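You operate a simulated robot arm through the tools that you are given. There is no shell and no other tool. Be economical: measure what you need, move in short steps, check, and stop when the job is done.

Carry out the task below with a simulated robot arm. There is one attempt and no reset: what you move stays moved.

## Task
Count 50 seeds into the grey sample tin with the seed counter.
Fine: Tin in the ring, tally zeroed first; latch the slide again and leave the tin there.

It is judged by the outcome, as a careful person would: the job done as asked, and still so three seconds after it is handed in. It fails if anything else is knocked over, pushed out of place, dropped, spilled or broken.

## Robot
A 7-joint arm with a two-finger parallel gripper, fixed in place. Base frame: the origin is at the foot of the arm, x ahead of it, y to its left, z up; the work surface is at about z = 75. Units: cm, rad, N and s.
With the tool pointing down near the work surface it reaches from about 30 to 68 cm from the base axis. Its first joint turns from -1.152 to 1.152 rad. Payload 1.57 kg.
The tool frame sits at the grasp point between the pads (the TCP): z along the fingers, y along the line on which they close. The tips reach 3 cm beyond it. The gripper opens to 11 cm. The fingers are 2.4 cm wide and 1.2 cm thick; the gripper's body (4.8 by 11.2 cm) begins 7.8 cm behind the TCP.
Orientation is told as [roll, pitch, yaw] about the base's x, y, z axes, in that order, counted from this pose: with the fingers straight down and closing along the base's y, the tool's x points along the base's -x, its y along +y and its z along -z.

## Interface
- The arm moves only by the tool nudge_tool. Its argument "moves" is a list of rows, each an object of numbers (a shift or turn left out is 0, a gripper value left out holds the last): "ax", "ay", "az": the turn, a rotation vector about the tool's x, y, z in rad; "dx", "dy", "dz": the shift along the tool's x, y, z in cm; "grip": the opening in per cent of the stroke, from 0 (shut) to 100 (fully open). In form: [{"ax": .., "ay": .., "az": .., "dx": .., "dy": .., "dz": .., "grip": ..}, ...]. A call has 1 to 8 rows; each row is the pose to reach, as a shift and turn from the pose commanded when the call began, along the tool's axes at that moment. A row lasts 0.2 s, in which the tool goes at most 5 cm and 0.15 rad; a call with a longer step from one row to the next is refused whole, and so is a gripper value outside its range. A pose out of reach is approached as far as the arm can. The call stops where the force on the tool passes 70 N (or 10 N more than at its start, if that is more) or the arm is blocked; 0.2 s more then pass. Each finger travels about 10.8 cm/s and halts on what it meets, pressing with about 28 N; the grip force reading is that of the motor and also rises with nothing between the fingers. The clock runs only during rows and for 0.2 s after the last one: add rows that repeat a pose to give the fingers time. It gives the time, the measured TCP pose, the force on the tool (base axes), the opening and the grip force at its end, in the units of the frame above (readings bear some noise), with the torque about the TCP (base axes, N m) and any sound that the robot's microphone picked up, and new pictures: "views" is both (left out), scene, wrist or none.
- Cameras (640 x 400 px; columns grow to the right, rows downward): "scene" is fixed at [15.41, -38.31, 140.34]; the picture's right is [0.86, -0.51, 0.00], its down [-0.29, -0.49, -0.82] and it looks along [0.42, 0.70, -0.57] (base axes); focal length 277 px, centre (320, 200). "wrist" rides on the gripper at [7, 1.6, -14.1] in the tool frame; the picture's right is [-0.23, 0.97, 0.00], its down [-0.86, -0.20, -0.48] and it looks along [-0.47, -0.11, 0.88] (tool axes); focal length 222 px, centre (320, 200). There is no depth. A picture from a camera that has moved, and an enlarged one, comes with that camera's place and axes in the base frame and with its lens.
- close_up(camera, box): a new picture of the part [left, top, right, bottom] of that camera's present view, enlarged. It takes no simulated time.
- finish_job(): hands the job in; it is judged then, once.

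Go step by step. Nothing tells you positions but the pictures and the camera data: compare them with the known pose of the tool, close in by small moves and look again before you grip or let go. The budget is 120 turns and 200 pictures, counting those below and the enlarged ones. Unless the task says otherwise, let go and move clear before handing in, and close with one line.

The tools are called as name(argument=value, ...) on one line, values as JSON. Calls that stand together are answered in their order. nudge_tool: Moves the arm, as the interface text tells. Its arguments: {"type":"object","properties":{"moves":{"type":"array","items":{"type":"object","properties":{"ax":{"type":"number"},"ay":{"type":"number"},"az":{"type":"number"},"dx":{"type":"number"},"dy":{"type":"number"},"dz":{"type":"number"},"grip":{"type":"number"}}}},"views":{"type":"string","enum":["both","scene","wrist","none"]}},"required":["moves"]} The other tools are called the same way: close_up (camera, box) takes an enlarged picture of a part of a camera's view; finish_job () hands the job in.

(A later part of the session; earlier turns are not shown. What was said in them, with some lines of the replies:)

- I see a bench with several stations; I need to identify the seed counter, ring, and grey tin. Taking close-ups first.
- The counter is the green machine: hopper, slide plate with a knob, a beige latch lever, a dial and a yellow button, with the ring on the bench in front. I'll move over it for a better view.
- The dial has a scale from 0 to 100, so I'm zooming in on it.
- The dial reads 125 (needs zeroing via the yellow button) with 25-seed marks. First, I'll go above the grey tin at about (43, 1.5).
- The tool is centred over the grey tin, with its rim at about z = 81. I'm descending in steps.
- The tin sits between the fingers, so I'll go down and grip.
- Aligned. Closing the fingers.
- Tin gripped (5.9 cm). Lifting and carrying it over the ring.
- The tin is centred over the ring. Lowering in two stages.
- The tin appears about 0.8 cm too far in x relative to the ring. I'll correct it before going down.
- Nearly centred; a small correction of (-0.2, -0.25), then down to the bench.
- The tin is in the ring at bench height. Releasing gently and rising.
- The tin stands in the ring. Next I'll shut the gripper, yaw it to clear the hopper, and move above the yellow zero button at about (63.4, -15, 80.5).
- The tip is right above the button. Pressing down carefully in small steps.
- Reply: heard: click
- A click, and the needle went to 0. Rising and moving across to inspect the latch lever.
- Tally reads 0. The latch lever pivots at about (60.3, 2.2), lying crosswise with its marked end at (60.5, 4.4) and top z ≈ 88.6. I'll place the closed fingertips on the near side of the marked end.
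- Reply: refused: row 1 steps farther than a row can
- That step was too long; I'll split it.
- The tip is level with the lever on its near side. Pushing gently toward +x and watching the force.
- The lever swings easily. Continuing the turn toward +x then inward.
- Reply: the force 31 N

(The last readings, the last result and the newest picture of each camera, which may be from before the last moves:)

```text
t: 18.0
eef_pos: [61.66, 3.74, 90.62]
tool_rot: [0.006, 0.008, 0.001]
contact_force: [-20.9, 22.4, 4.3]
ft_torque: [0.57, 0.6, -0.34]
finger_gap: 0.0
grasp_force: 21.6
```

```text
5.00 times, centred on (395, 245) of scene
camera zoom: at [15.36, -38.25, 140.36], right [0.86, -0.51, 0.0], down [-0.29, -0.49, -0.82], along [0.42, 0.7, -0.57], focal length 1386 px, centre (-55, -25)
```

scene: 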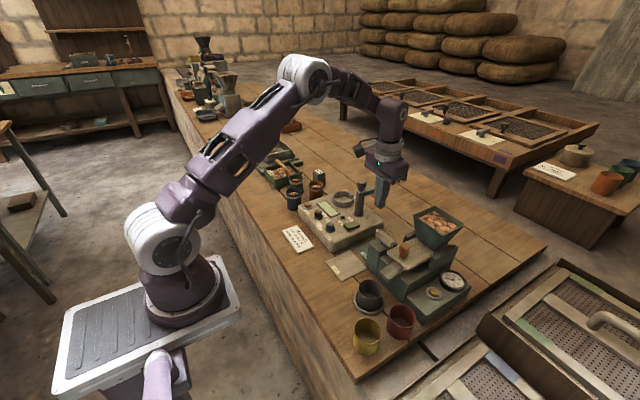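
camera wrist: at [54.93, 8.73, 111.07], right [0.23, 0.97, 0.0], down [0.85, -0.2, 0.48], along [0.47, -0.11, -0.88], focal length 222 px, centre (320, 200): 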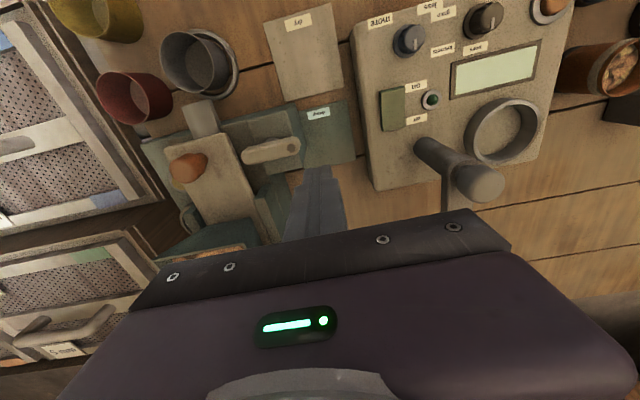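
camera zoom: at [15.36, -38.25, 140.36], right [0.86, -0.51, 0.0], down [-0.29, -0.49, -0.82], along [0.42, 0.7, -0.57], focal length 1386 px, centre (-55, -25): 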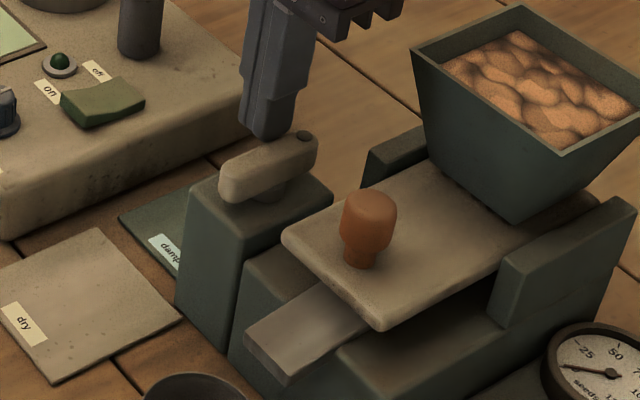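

The lever now lies along x and the force has risen, so it's likely at its stop. Backing off and up for a look.

nudge_tool(moves=[{"dx": 0.3, "dy": 0.8}, {"dx": 0.3, "dy": 1.5, "dz": -1}, {"dx": 0.3, "dy": 2, "dz": -5}, {"dx": 0.3, "dy": 2, "dz": -7}], views="wrist")

close_up(camera="wrist", box=[180, 90, 380, 220])

close_up(camera="scene", box=[350, 205, 440, 285])

```text
t: 19.0
eef_pos: [61.54, 5.37, 97.77]
tool_rot: [-0.002, 0.0, 0.0]
contact_force: [0.4, -0.2, 0.0]
ft_torque: [-0.01, 0.0, 0.02]
finger_gap: 0.03
grasp_force: 20.8
camera wrist: at [54.52, 7.05, 111.91], right [0.23, 0.97, 0.0], down [0.85, -0.2, 0.48], along [0.47, -0.11, -0.88], focal length 222 px, centre (320, 200)
```

wrist: 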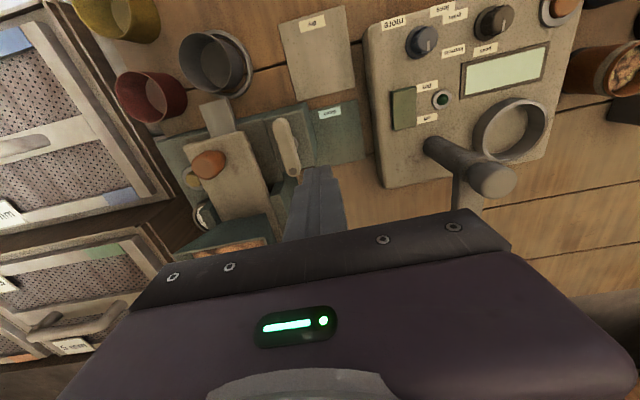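

```text
3.08 times, centred on (280, 155) of wrist
camera zoom: at [54.52, 7.05, 111.91], right [0.23, 0.97, 0.0], down [0.85, -0.2, 0.48], along [0.47, -0.11, -0.88], focal length 684 px, centre (443, 338)
```

zoom: 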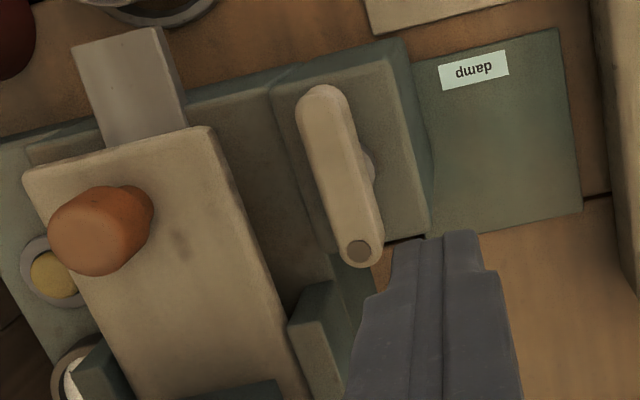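

```text
5.00 times, centred on (395, 245) of scene
camera zoom: at [15.41, -38.31, 140.34], right [0.86, -0.51, 0.0], down [-0.29, -0.49, -0.82], along [0.42, 0.7, -0.57], focal length 1386 px, centre (-55, -25)
```

zoom: 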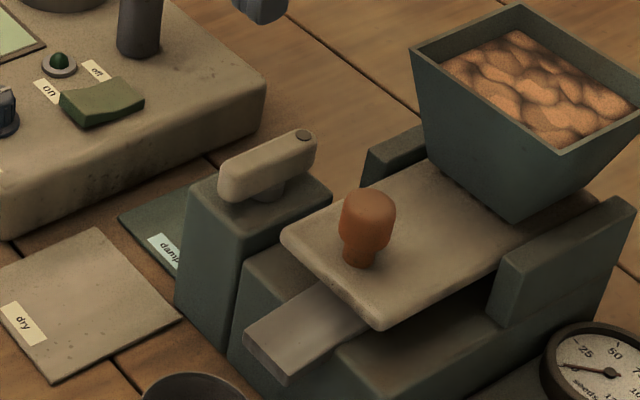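

The lever is parallel to the slide. Now moving above the slide knob (about (59.6, -6, top 91)) with the gripper part open.

nudge_tool(moves=[{"dx": 0.6, "dy": -4, "grip": 55}, {"dx": 1.2, "dy": -8}, {"dx": 1.9, "dy": -11.3}, {"dx": 1.9, "dy": -11.3}], views="wrist")

close_up(camera="scene", box=[360, 195, 460, 285])

close_up(camera="wrist", box=[220, 90, 420, 220])

```text
t: 20.0
eef_pos: [59.61, -5.97, 97.82]
tool_rot: [0.0, 0.0, 0.0]
contact_force: [-0.3, 0.1, 0.9]
ft_torque: [-0.02, -0.02, 0.0]
finger_gap: 6.03
grasp_force: 0.1
camera wrist: at [52.61, -4.34, 111.94], right [0.23, 0.97, 0.0], down [0.86, -0.2, 0.48], along [0.47, -0.11, -0.88], focal length 222 px, centre (320, 200)
```

wrist: 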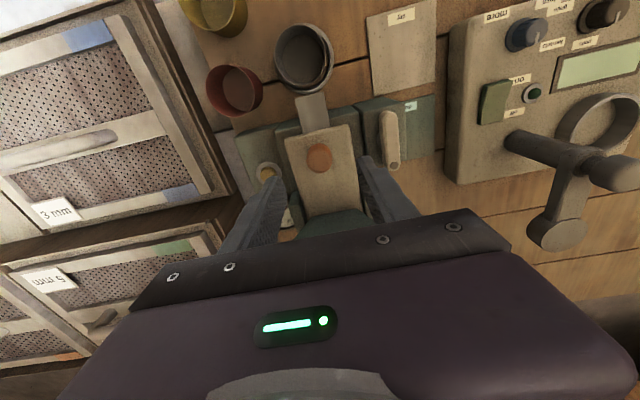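

```text
4.44 times, centred on (410, 240) of scene
camera zoom: at [15.41, -38.31, 140.34], right [0.86, -0.51, 0.0], down [-0.29, -0.49, -0.82], along [0.42, 0.7, -0.57], focal length 1232 px, centre (-80, 22)
```

zoom: 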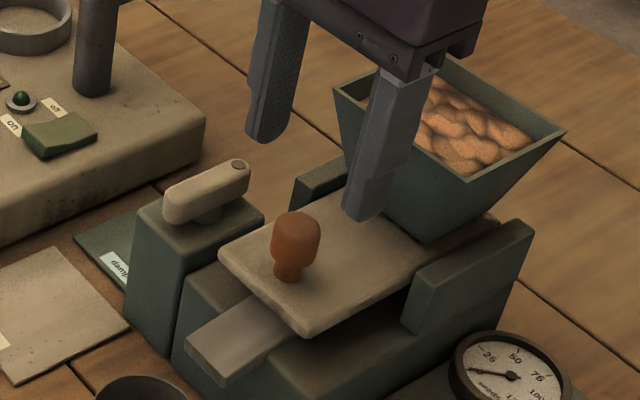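

```text
3.08 times, centred on (320, 155) of wrist
camera zoom: at [52.61, -4.34, 111.94], right [0.23, 0.97, 0.0], down [0.86, -0.2, 0.48], along [0.47, -0.11, -0.88], focal length 684 px, centre (320, 338)
```

zoom: 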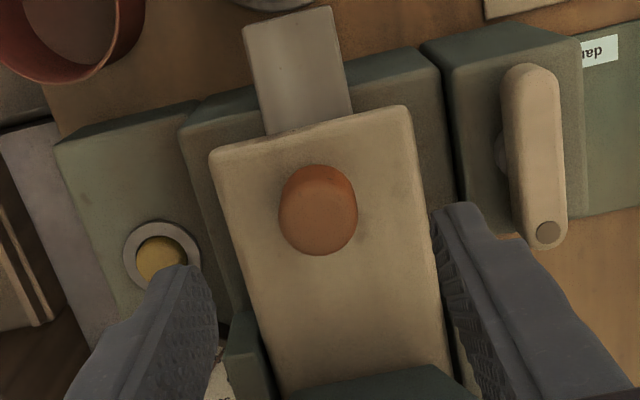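

The knob is directly beneath. Descending around it.

nudge_tool(moves=[{"dz": 3}, {"dz": 5.5}, {"dz": 6.7}], views="none")

close_up(camera="scene", box=[360, 195, 460, 285])

close_up(camera="wrist", box=[220, 90, 420, 220])

```text
t: 20.8
eef_pos: [59.67, -5.86, 91.12]
tool_rot: [-0.002, 0.002, -0.001]
contact_force: [0.4, 0.6, 0.0]
ft_torque: [-0.02, 0.02, -0.01]
finger_gap: 6.07
grasp_force: 0.1
```

```text
4.44 times, centred on (410, 240) of scene
camera zoom: at [15.41, -38.31, 140.34], right [0.86, -0.51, 0.0], down [-0.29, -0.49, -0.82], along [0.42, 0.7, -0.57], focal length 1232 px, centre (-80, 22)
```

zoom: 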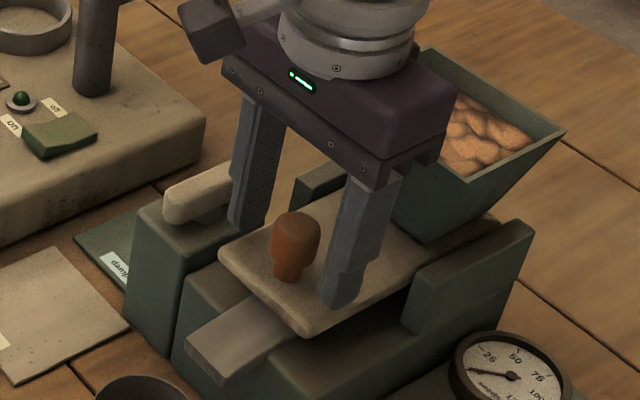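

```text
3.08 times, centred on (320, 155) of wrist
camera zoom: at [52.62, -4.3, 105.2], right [0.23, 0.97, 0.0], down [0.86, -0.2, 0.48], along [0.47, -0.11, -0.88], focal length 684 px, centre (320, 338)
```

zoom: 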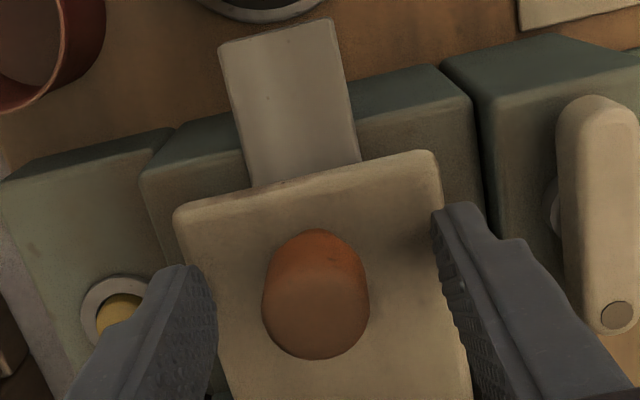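

Well centred. Closing on the knob.

nudge_tool(moves=[{"dz": 0.2, "grip": 0}, {"dz": 0.2, "grip": 0}, {"dz": 0.2, "grip": 0}], views="none")

close_up(camera="scene", box=[360, 195, 460, 285])

```text
t: 21.6
eef_pos: [59.6, -5.91, 90.93]
tool_rot: [-0.001, -0.001, 0.001]
contact_force: [-2.0, -6.8, 16.5]
ft_torque: [0.0, 0.45, -0.01]
finger_gap: 2.53
grasp_force: 36.5
```

```text
4.44 times, centred on (410, 240) of scene
camera zoom: at [15.38, -38.32, 140.34], right [0.86, -0.51, 0.0], down [-0.29, -0.49, -0.82], along [0.42, 0.7, -0.57], focal length 1232 px, centre (-80, 22)
```

zoom: 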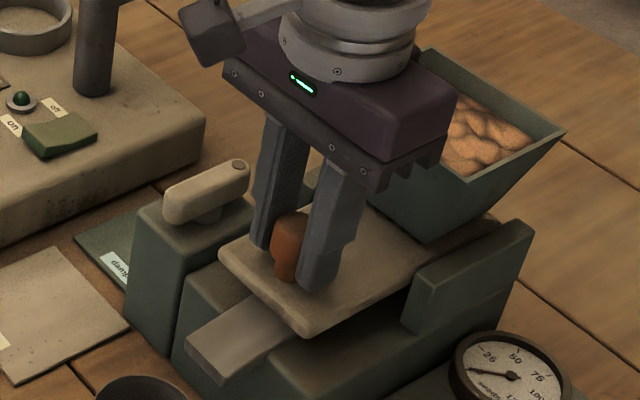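

Gripped. Pulling the slide gently toward the tin (-x).

nudge_tool(moves=[{"dx": 0.3, "dz": -0.1}, {"dx": 0.7, "dz": -0.1}, {"dx": 1.1, "dz": -0.1}, {"dx": 1.6, "dz": -0.1}], views="none")

close_up(camera="scene", box=[345, 195, 475, 325])

```text
t: 22.6
eef_pos: [57.95, -6.07, 90.9]
tool_rot: [-0.001, -0.001, 0.0]
contact_force: [0.7, -15.1, 0.9]
ft_torque: [-0.01, -0.73, -0.04]
finger_gap: 2.52
grasp_force: 36.6
```

```text
3.08 times, centred on (410, 260) of scene
camera zoom: at [15.41, -38.35, 140.33], right [0.86, -0.51, 0.0], down [-0.29, -0.49, -0.82], along [0.42, 0.7, -0.57], focal length 853 px, centre (43, 15)
```

zoom: 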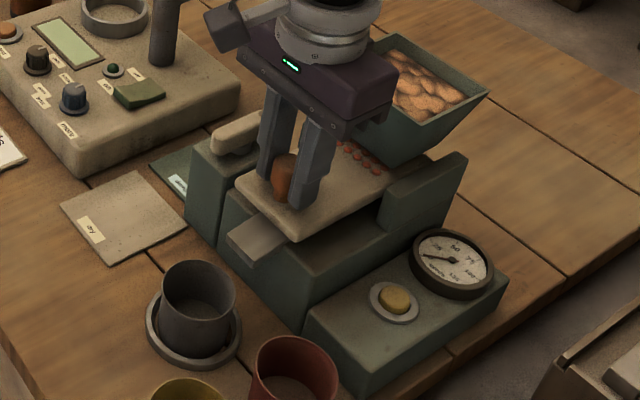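

The slide moves and seed-filled holes are emerging. Continuing the pull with a slight -y relief.

nudge_tool(moves=[{"dx": 0.5, "dy": -0.1}, {"dx": 1.0, "dy": -0.15}, {"dx": 1.5, "dy": -0.15}, {"dx": 2.0, "dy": -0.15}], views="none")

close_up(camera="scene", box=[345, 195, 475, 325])

```text
t: 23.6
eef_pos: [56.18, -5.98, 90.95]
tool_rot: [0.0, 0.001, 0.0]
contact_force: [0.8, -6.4, 2.2]
ft_torque: [-0.11, 0.43, -0.03]
finger_gap: 2.53
grasp_force: 36.3
```

```text
3.08 times, centred on (410, 260) of scene
camera zoom: at [15.41, -38.32, 140.34], right [0.86, -0.51, 0.0], down [-0.29, -0.49, -0.82], along [0.42, 0.7, -0.57], focal length 853 px, centre (43, 15)
```

zoom: 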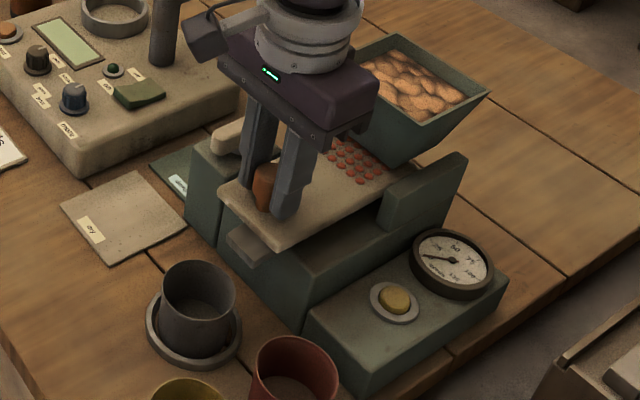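

The hole grid (likely 25 per stroke) is emerging. Continuing.

nudge_tool(moves=[{"dx": 0.5}, {"dx": 1.0}, {"dx": 1.5}, {"dx": 2.0}, {"dx": 2.0}], views="none")

close_up(camera="scene", box=[345, 195, 475, 325])

```text
t: 24.8
eef_pos: [54.06, -5.97, 91.06]
tool_rot: [0.0, -0.001, 0.0]
contact_force: [-0.7, -6.2, 5.8]
ft_torque: [0.47, -0.25, 0.07]
finger_gap: 2.51
grasp_force: 36.4
```

```text
3.08 times, centred on (410, 260) of scene
camera zoom: at [15.4, -38.33, 140.34], right [0.86, -0.51, 0.0], down [-0.29, -0.49, -0.82], along [0.42, 0.7, -0.57], focal length 853 px, centre (43, 15)
```

zoom: 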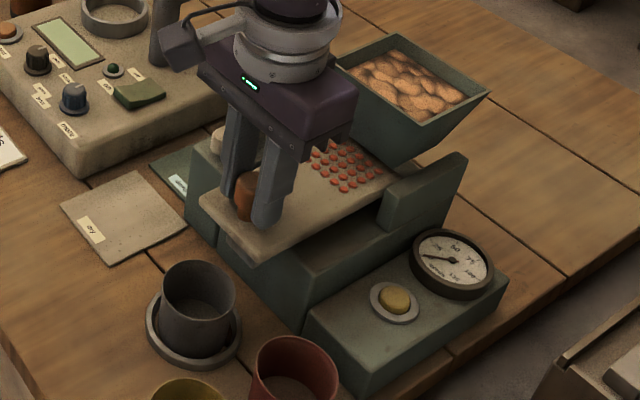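

All of the 5×5 grid is out now. Continuing until the stop.

nudge_tool(moves=[{"dx": 0.5}, {"dx": 1.0}, {"dx": 1.4}, {"dx": 1.8}, {"dx": 1.8}], views="none")

close_up(camera="scene", box=[345, 195, 475, 325])

```text
t: 26.0
eef_pos: [52.42, -6.02, 91.02]
tool_rot: [0.001, -0.007, 0.001]
contact_force: [26.1, -2.3, 5.7]
ft_torque: [-0.08, -0.45, 0.0]
finger_gap: 2.54
grasp_force: 36.6
```

```text
3.08 times, centred on (410, 260) of scene
camera zoom: at [15.47, -38.31, 140.33], right [0.86, -0.51, 0.0], down [-0.29, -0.49, -0.82], along [0.42, 0.7, -0.57], focal length 853 px, centre (43, 15)
```

zoom: 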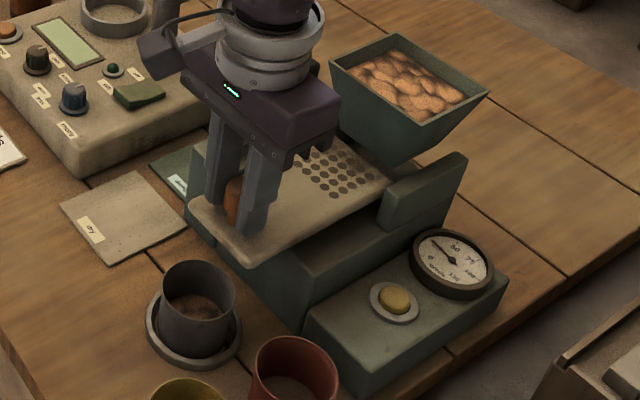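

Stop reached: the holes emptied and the needle has moved to about 25. Pushing the slide back fully.

nudge_tool(moves=[{"dx": -1}, {"dx": -2}, {"dx": -3}, {"dx": -4}, {"dx": -5}, {"dx": -6}, {"dx": -6.8}, {"dx": -7.2}], views="none")

close_up(camera="scene", box=[345, 195, 475, 325])

close_up(camera="scene", box=[430, 257, 480, 297])

```text
t: 27.8
eef_pos: [59.21, -6.1, 90.9]
tool_rot: [0.0, 0.006, 0.0]
contact_force: [-20.3, -0.7, 12.8]
ft_torque: [-0.4, -0.19, -0.06]
finger_gap: 2.5
grasp_force: 36.5
```

```text
3.08 times, centred on (410, 260) of scene
camera zoom: at [15.33, -38.31, 140.35], right [0.86, -0.51, 0.0], down [-0.29, -0.49, -0.82], along [0.42, 0.7, -0.57], focal length 853 px, centre (43, 15)
```

zoom: 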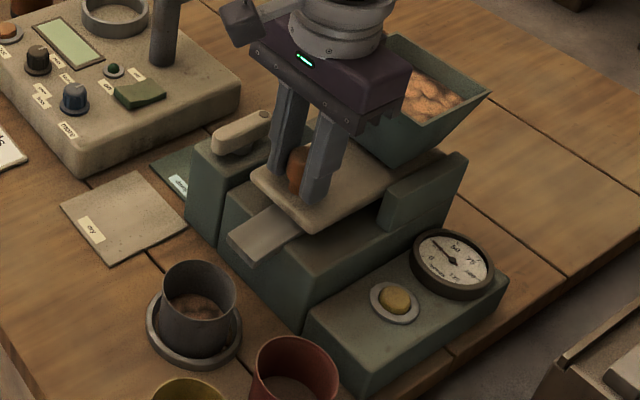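

```text
10.00 times, centred on (455, 277) of scene
camera zoom: at [15.33, -38.31, 140.35], right [0.86, -0.51, 0.0], down [-0.29, -0.49, -0.82], along [0.42, 0.7, -0.57], focal length 2773 px, centre (-1030, -570)
```

zoom: 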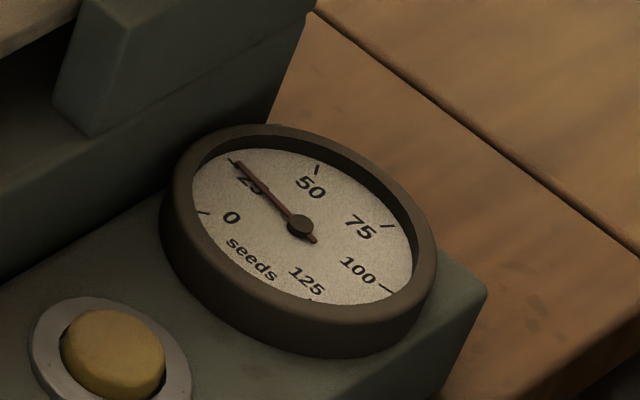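

The tally shows exactly 25. Making sure it's fully home, then starting the second stroke.

nudge_tool(moves=[{"dx": -0.2}, {"dx": -0.2}, {"dx": 0.8}, {"dx": 1.8}, {"dx": 2.8}, {"dx": 3.8}, {"dx": 4.6}], views="none")

close_up(camera="scene", box=[345, 195, 475, 325])

```text
t: 29.4
eef_pos: [54.85, -6.01, 90.89]
tool_rot: [0.001, 0.001, 0.0]
contact_force: [0.7, -0.9, 0.9]
ft_torque: [-0.01, -0.46, -0.11]
finger_gap: 2.54
grasp_force: 36.8
```

```text
3.08 times, centred on (410, 260) of scene
camera zoom: at [15.41, -38.31, 140.34], right [0.86, -0.51, 0.0], down [-0.29, -0.49, -0.82], along [0.42, 0.7, -0.57], focal length 853 px, centre (43, 15)
```

zoom: 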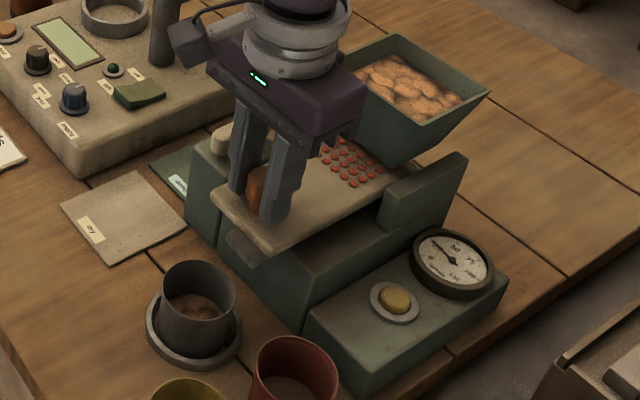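

The holes are filled again. Finishing the pull to the stop.

nudge_tool(moves=[{"dx": 0.7}, {"dx": 1.4}, {"dx": 2.1}, {"dx": 2.5}, {"dx": 2.7}], views="none")

close_up(camera="scene", box=[345, 195, 475, 325])

close_up(camera="scene", box=[430, 257, 480, 297])

```text
t: 30.6
eef_pos: [52.5, -6.04, 90.97]
tool_rot: [0.0, -0.007, 0.002]
contact_force: [26.1, -0.4, -5.3]
ft_torque: [0.0, -0.43, -0.06]
finger_gap: 2.57
grasp_force: 36.7
```

```text
3.08 times, centred on (410, 260) of scene
camera zoom: at [15.49, -38.31, 140.33], right [0.86, -0.51, 0.0], down [-0.29, -0.49, -0.82], along [0.42, 0.7, -0.57], focal length 853 px, centre (43, 15)
```

zoom: 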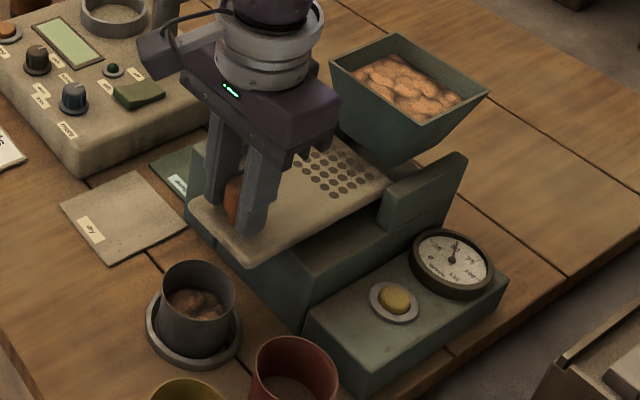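

```text
10.00 times, centred on (455, 277) of scene
camera zoom: at [15.49, -38.31, 140.33], right [0.86, -0.51, 0.0], down [-0.29, -0.49, -0.82], along [0.42, 0.7, -0.57], focal length 2773 px, centre (-1030, -570)
```

zoom: 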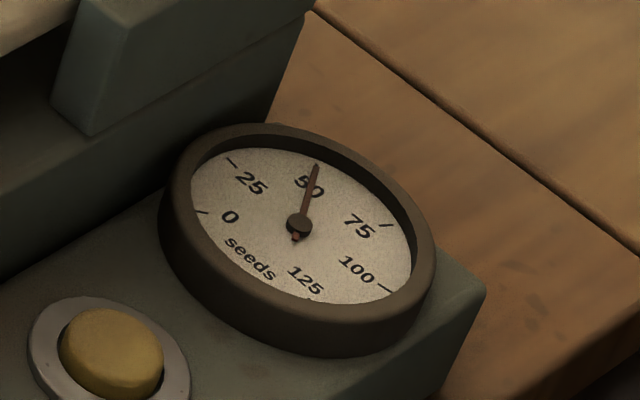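

The tally is at 50. Returning the slide home.

nudge_tool(moves=[{"dx": -1}, {"dx": -2}, {"dx": -3}, {"dx": -4}, {"dx": -5}, {"dx": -6}, {"dx": -7}, {"dx": -7.4}], views="none")

close_up(camera="scene", box=[345, 195, 475, 325])

```text
t: 32.4
eef_pos: [59.19, -6.08, 90.89]
tool_rot: [0.0, 0.008, 0.001]
contact_force: [-27.4, 4.8, 27.0]
ft_torque: [-0.48, 0.22, 0.01]
finger_gap: 2.52
grasp_force: 36.8
```

```text
3.08 times, centred on (410, 260) of scene
camera zoom: at [15.29, -38.29, 140.36], right [0.86, -0.51, 0.0], down [-0.29, -0.49, -0.82], along [0.42, 0.7, -0.57], focal length 853 px, centre (43, 15)
```

zoom: 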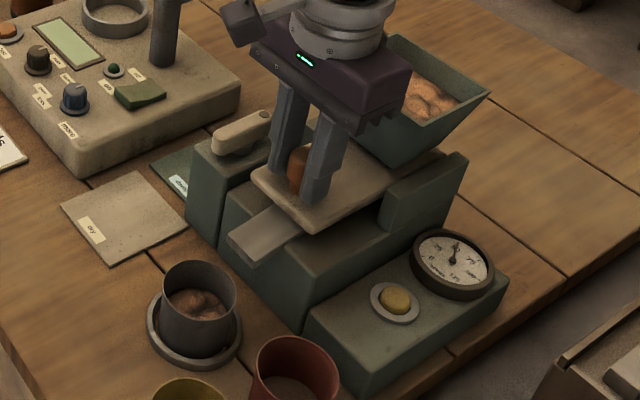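

Slide home. Releasing the knob and rising.

nudge_tool(moves=[{"dx": 0.2, "grip": 55}, {"dx": 0.2, "grip": 55}, {"dx": 0.2, "grip": 55}, {"dx": 0.2, "dz": -4}, {"dx": 0.2, "dz": -8}], views="wrist")

close_up(camera="wrist", box=[220, 60, 440, 220])

close_up(camera="scene", box=[345, 195, 475, 325])

```text
t: 33.6
eef_pos: [59.38, -6.06, 99.08]
tool_rot: [0.0, 0.003, 0.0]
contact_force: [-0.6, 1.2, -0.6]
ft_torque: [-0.02, 0.01, -0.02]
finger_gap: 6.03
grasp_force: 0.0
camera wrist: at [52.34, -4.4, 113.13], right [0.23, 0.97, 0.0], down [0.86, -0.2, 0.48], along [0.47, -0.11, -0.88], focal length 222 px, centre (320, 200)
```

wrist: 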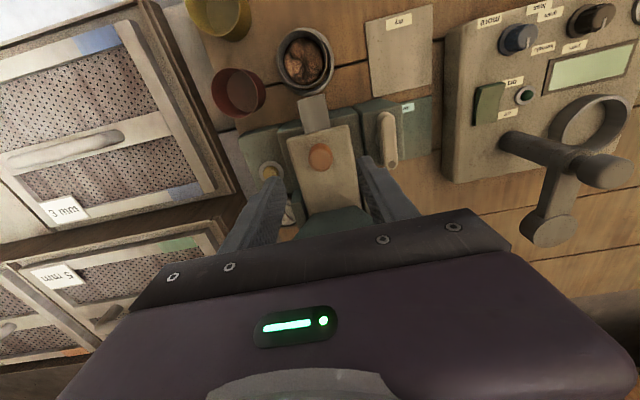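

```text
2.50 times, centred on (330, 140) of wrist
camera zoom: at [52.34, -4.4, 113.13], right [0.23, 0.97, 0.0], down [0.86, -0.2, 0.48], along [0.47, -0.11, -0.88], focal length 555 px, centre (295, 350)
```

zoom: 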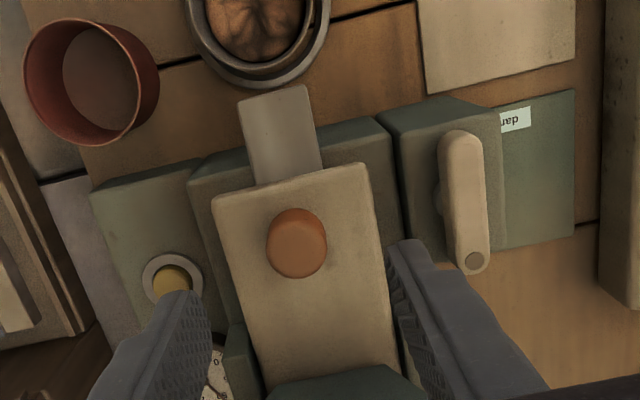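

```text
3.08 times, centred on (410, 260) of scene
camera zoom: at [15.41, -38.31, 140.34], right [0.86, -0.51, 0.0], down [-0.29, -0.49, -0.82], along [0.42, 0.7, -0.57], focal length 853 px, centre (43, 15)
```

zoom: 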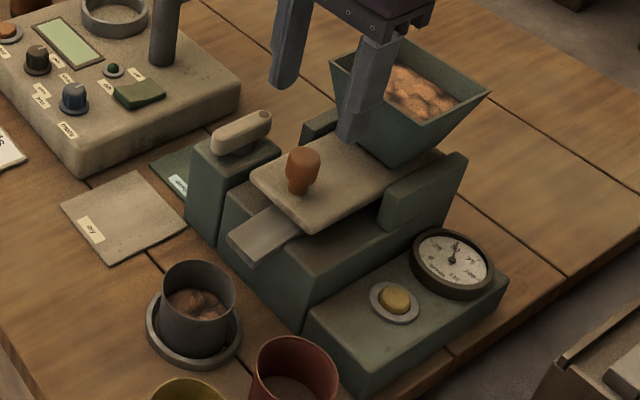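

Now the latch: I'll place closed fingertips beside the lever's near end (x ≈ 57.8) on its +y side.

nudge_tool(moves=[{"dx": 0.5, "dy": 4, "grip": 0}, {"dx": 1, "dy": 8}, {"dx": 1.6, "dy": 11.4}, {"dx": 1.6, "dy": 11.4}, {"dx": 1.6, "dy": 11.4, "dz": 4}, {"dx": 1.6, "dy": 11.4, "dz": 8.3}], views="none")

close_up(camera="scene", box=[350, 205, 440, 285])

close_up(camera="wrist", box=[220, 90, 420, 220])

```text
t: 35.0
eef_pos: [57.87, 5.41, 90.71]
tool_rot: [0.001, -0.001, -0.001]
contact_force: [-0.8, -0.2, -0.1]
ft_torque: [0.0, 0.0, 0.01]
finger_gap: 0.0
grasp_force: 21.3
```

```text
5.00 times, centred on (395, 245) of scene
camera zoom: at [15.41, -38.31, 140.34], right [0.86, -0.51, 0.0], down [-0.29, -0.49, -0.82], along [0.42, 0.7, -0.57], focal length 1386 px, centre (-55, -25)
```

zoom: 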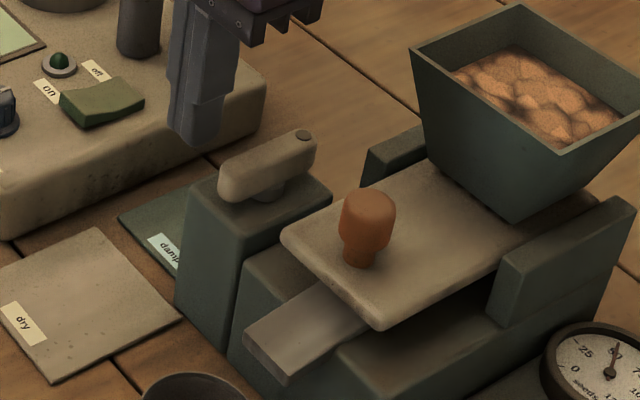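

```text
3.08 times, centred on (320, 155) of wrist
camera zoom: at [50.79, 6.98, 104.85], right [0.23, 0.97, 0.0], down [0.85, -0.2, 0.48], along [0.47, -0.11, -0.88], focal length 684 px, centre (320, 338)
```

zoom: 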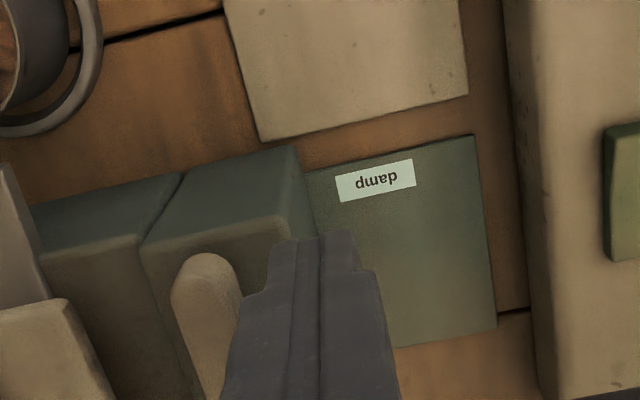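

Ready beside the lever. Pushing toward -y, then curving toward +x.

nudge_tool(moves=[{"dy": -1.5}, {"dy": -2.2}, {"dy": -2.8}, {"dy": -3.4}, {"dy": -4.0}], views="none")

close_up(camera="scene", box=[350, 205, 440, 285])

```text
t: 36.2
eef_pos: [57.76, 1.42, 90.56]
tool_rot: [0.001, 0.001, -0.001]
contact_force: [0.0, -0.9, 0.8]
ft_torque: [0.03, 0.0, -0.01]
finger_gap: 0.0
grasp_force: 21.3
```

```text
5.00 times, centred on (395, 245) of scene
camera zoom: at [15.41, -38.31, 140.34], right [0.86, -0.51, 0.0], down [-0.29, -0.49, -0.82], along [0.42, 0.7, -0.57], focal length 1386 px, centre (-55, -25)
```

zoom: 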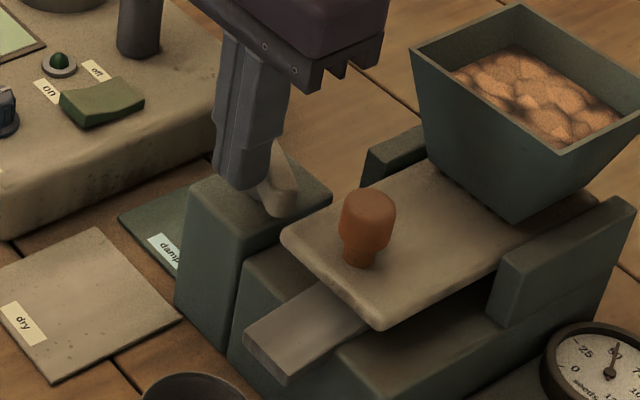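

Turning well; finishing the rotation by moving toward -y and +x until resistance.

nudge_tool(moves=[{"dy": -0.6, "dx": 0}, {"dy": -1.2, "dx": -0.2}, {"dy": -1.4, "dx": -0.5}, {"dy": -1.4, "dx": -0.7}, {"dy": -1.4, "dx": -0.9}], views="none")

close_up(camera="scene", box=[350, 205, 440, 285])

```text
t: 37.4
eef_pos: [58.43, 0.08, 90.65]
tool_rot: [0.001, 0.006, 0.0]
contact_force: [-13.5, 0.8, 3.6]
ft_torque: [-0.02, 0.3, 0.0]
finger_gap: 0.0
grasp_force: 21.1
```

```text
5.00 times, centred on (395, 245) of scene
camera zoom: at [15.37, -38.31, 140.34], right [0.86, -0.51, 0.0], down [-0.29, -0.49, -0.82], along [0.42, 0.7, -0.57], focal length 1386 px, centre (-55, -25)
```

zoom: 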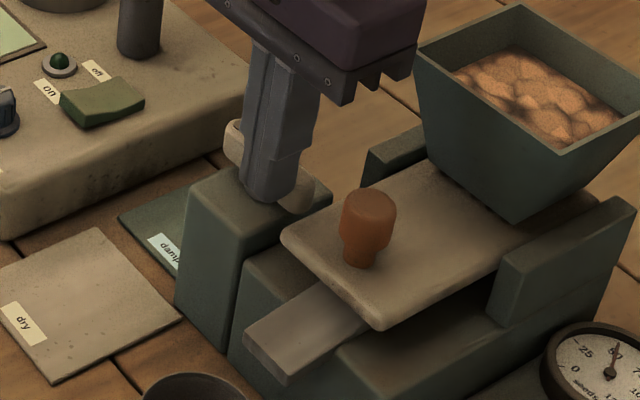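

Resistance at the stop. One tad more, then back off and rise for a look.

nudge_tool(moves=[{"dx": -0.2}, {"dx": -0.2}, {"dx": 1.5}, {"dx": 2, "dz": -4}, {"dx": 4, "dz": -8}, {"dx": 6, "dy": 2, "dz": -12}, {"dx": 6, "dy": 2, "dz": -12}])

close_up(camera="scene", box=[345, 205, 475, 325])

close_up(camera="scene", box=[365, 220, 425, 270])

```text
t: 39.0
eef_pos: [52.59, 1.95, 102.71]
tool_rot: [-0.001, 0.001, 0.001]
contact_force: [-0.2, 0.1, 0.1]
ft_torque: [0.03, 0.0, -0.03]
finger_gap: 0.02
grasp_force: 21.0
camera wrist: at [45.59, 3.62, 116.73], right [0.23, 0.97, 0.0], down [0.86, -0.2, 0.48], along [0.47, -0.11, -0.88], focal length 222 px, centre (320, 200)
```

scene: 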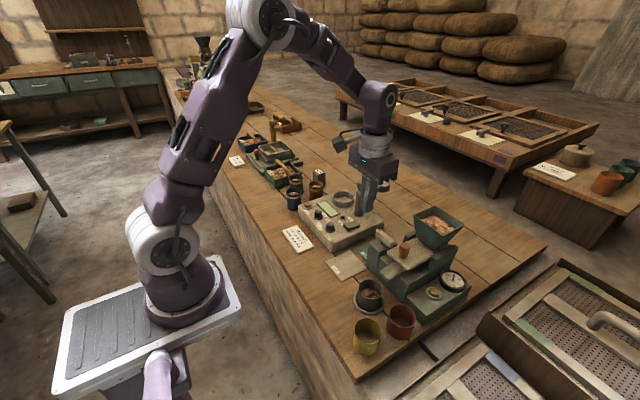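
wrist: 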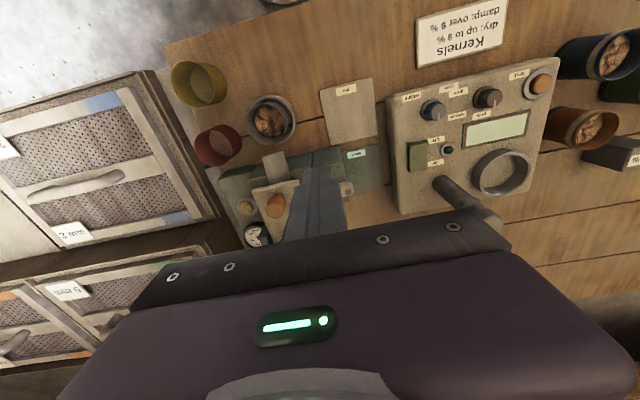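

```text
3.33 times, centred on (410, 265) of scene
camera zoom: at [15.41, -38.31, 140.34], right [0.86, -0.51, 0.0], down [-0.29, -0.49, -0.82], along [0.42, 0.7, -0.57], focal length 924 px, centre (20, -17)
```

zoom: 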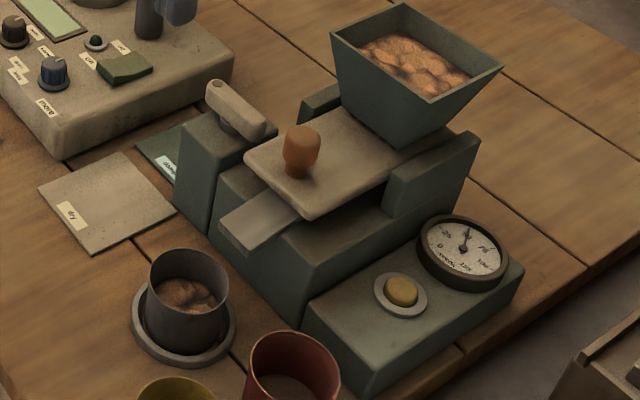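

```text
8.00 times, centred on (395, 245) of scene
camera zoom: at [15.41, -38.31, 140.34], right [0.86, -0.51, 0.0], down [-0.29, -0.49, -0.82], along [0.42, 0.7, -0.57], focal length 2218 px, centre (-280, -160)
```

zoom: 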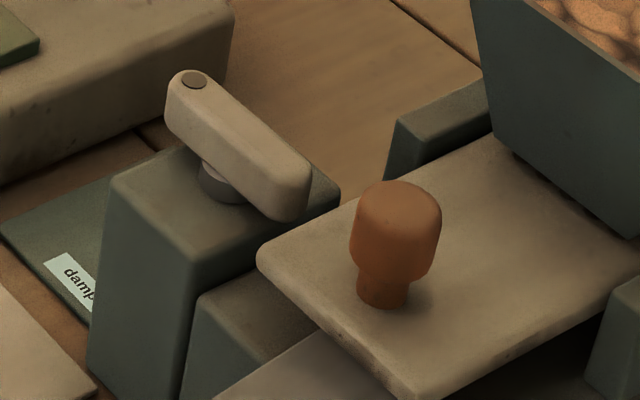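

The lever and slide match their initial latched positions, the dial reads 50, the seeds are in the grey tin in the ring, and the arm is clear.

finish_job()

```text
The job is handed in.
```

I counted 50 seeds into the grey tin in two strokes of 25, after zeroing the tally. The dial reads 50, the slide is home and latched again, and the tin is standing in the ring.
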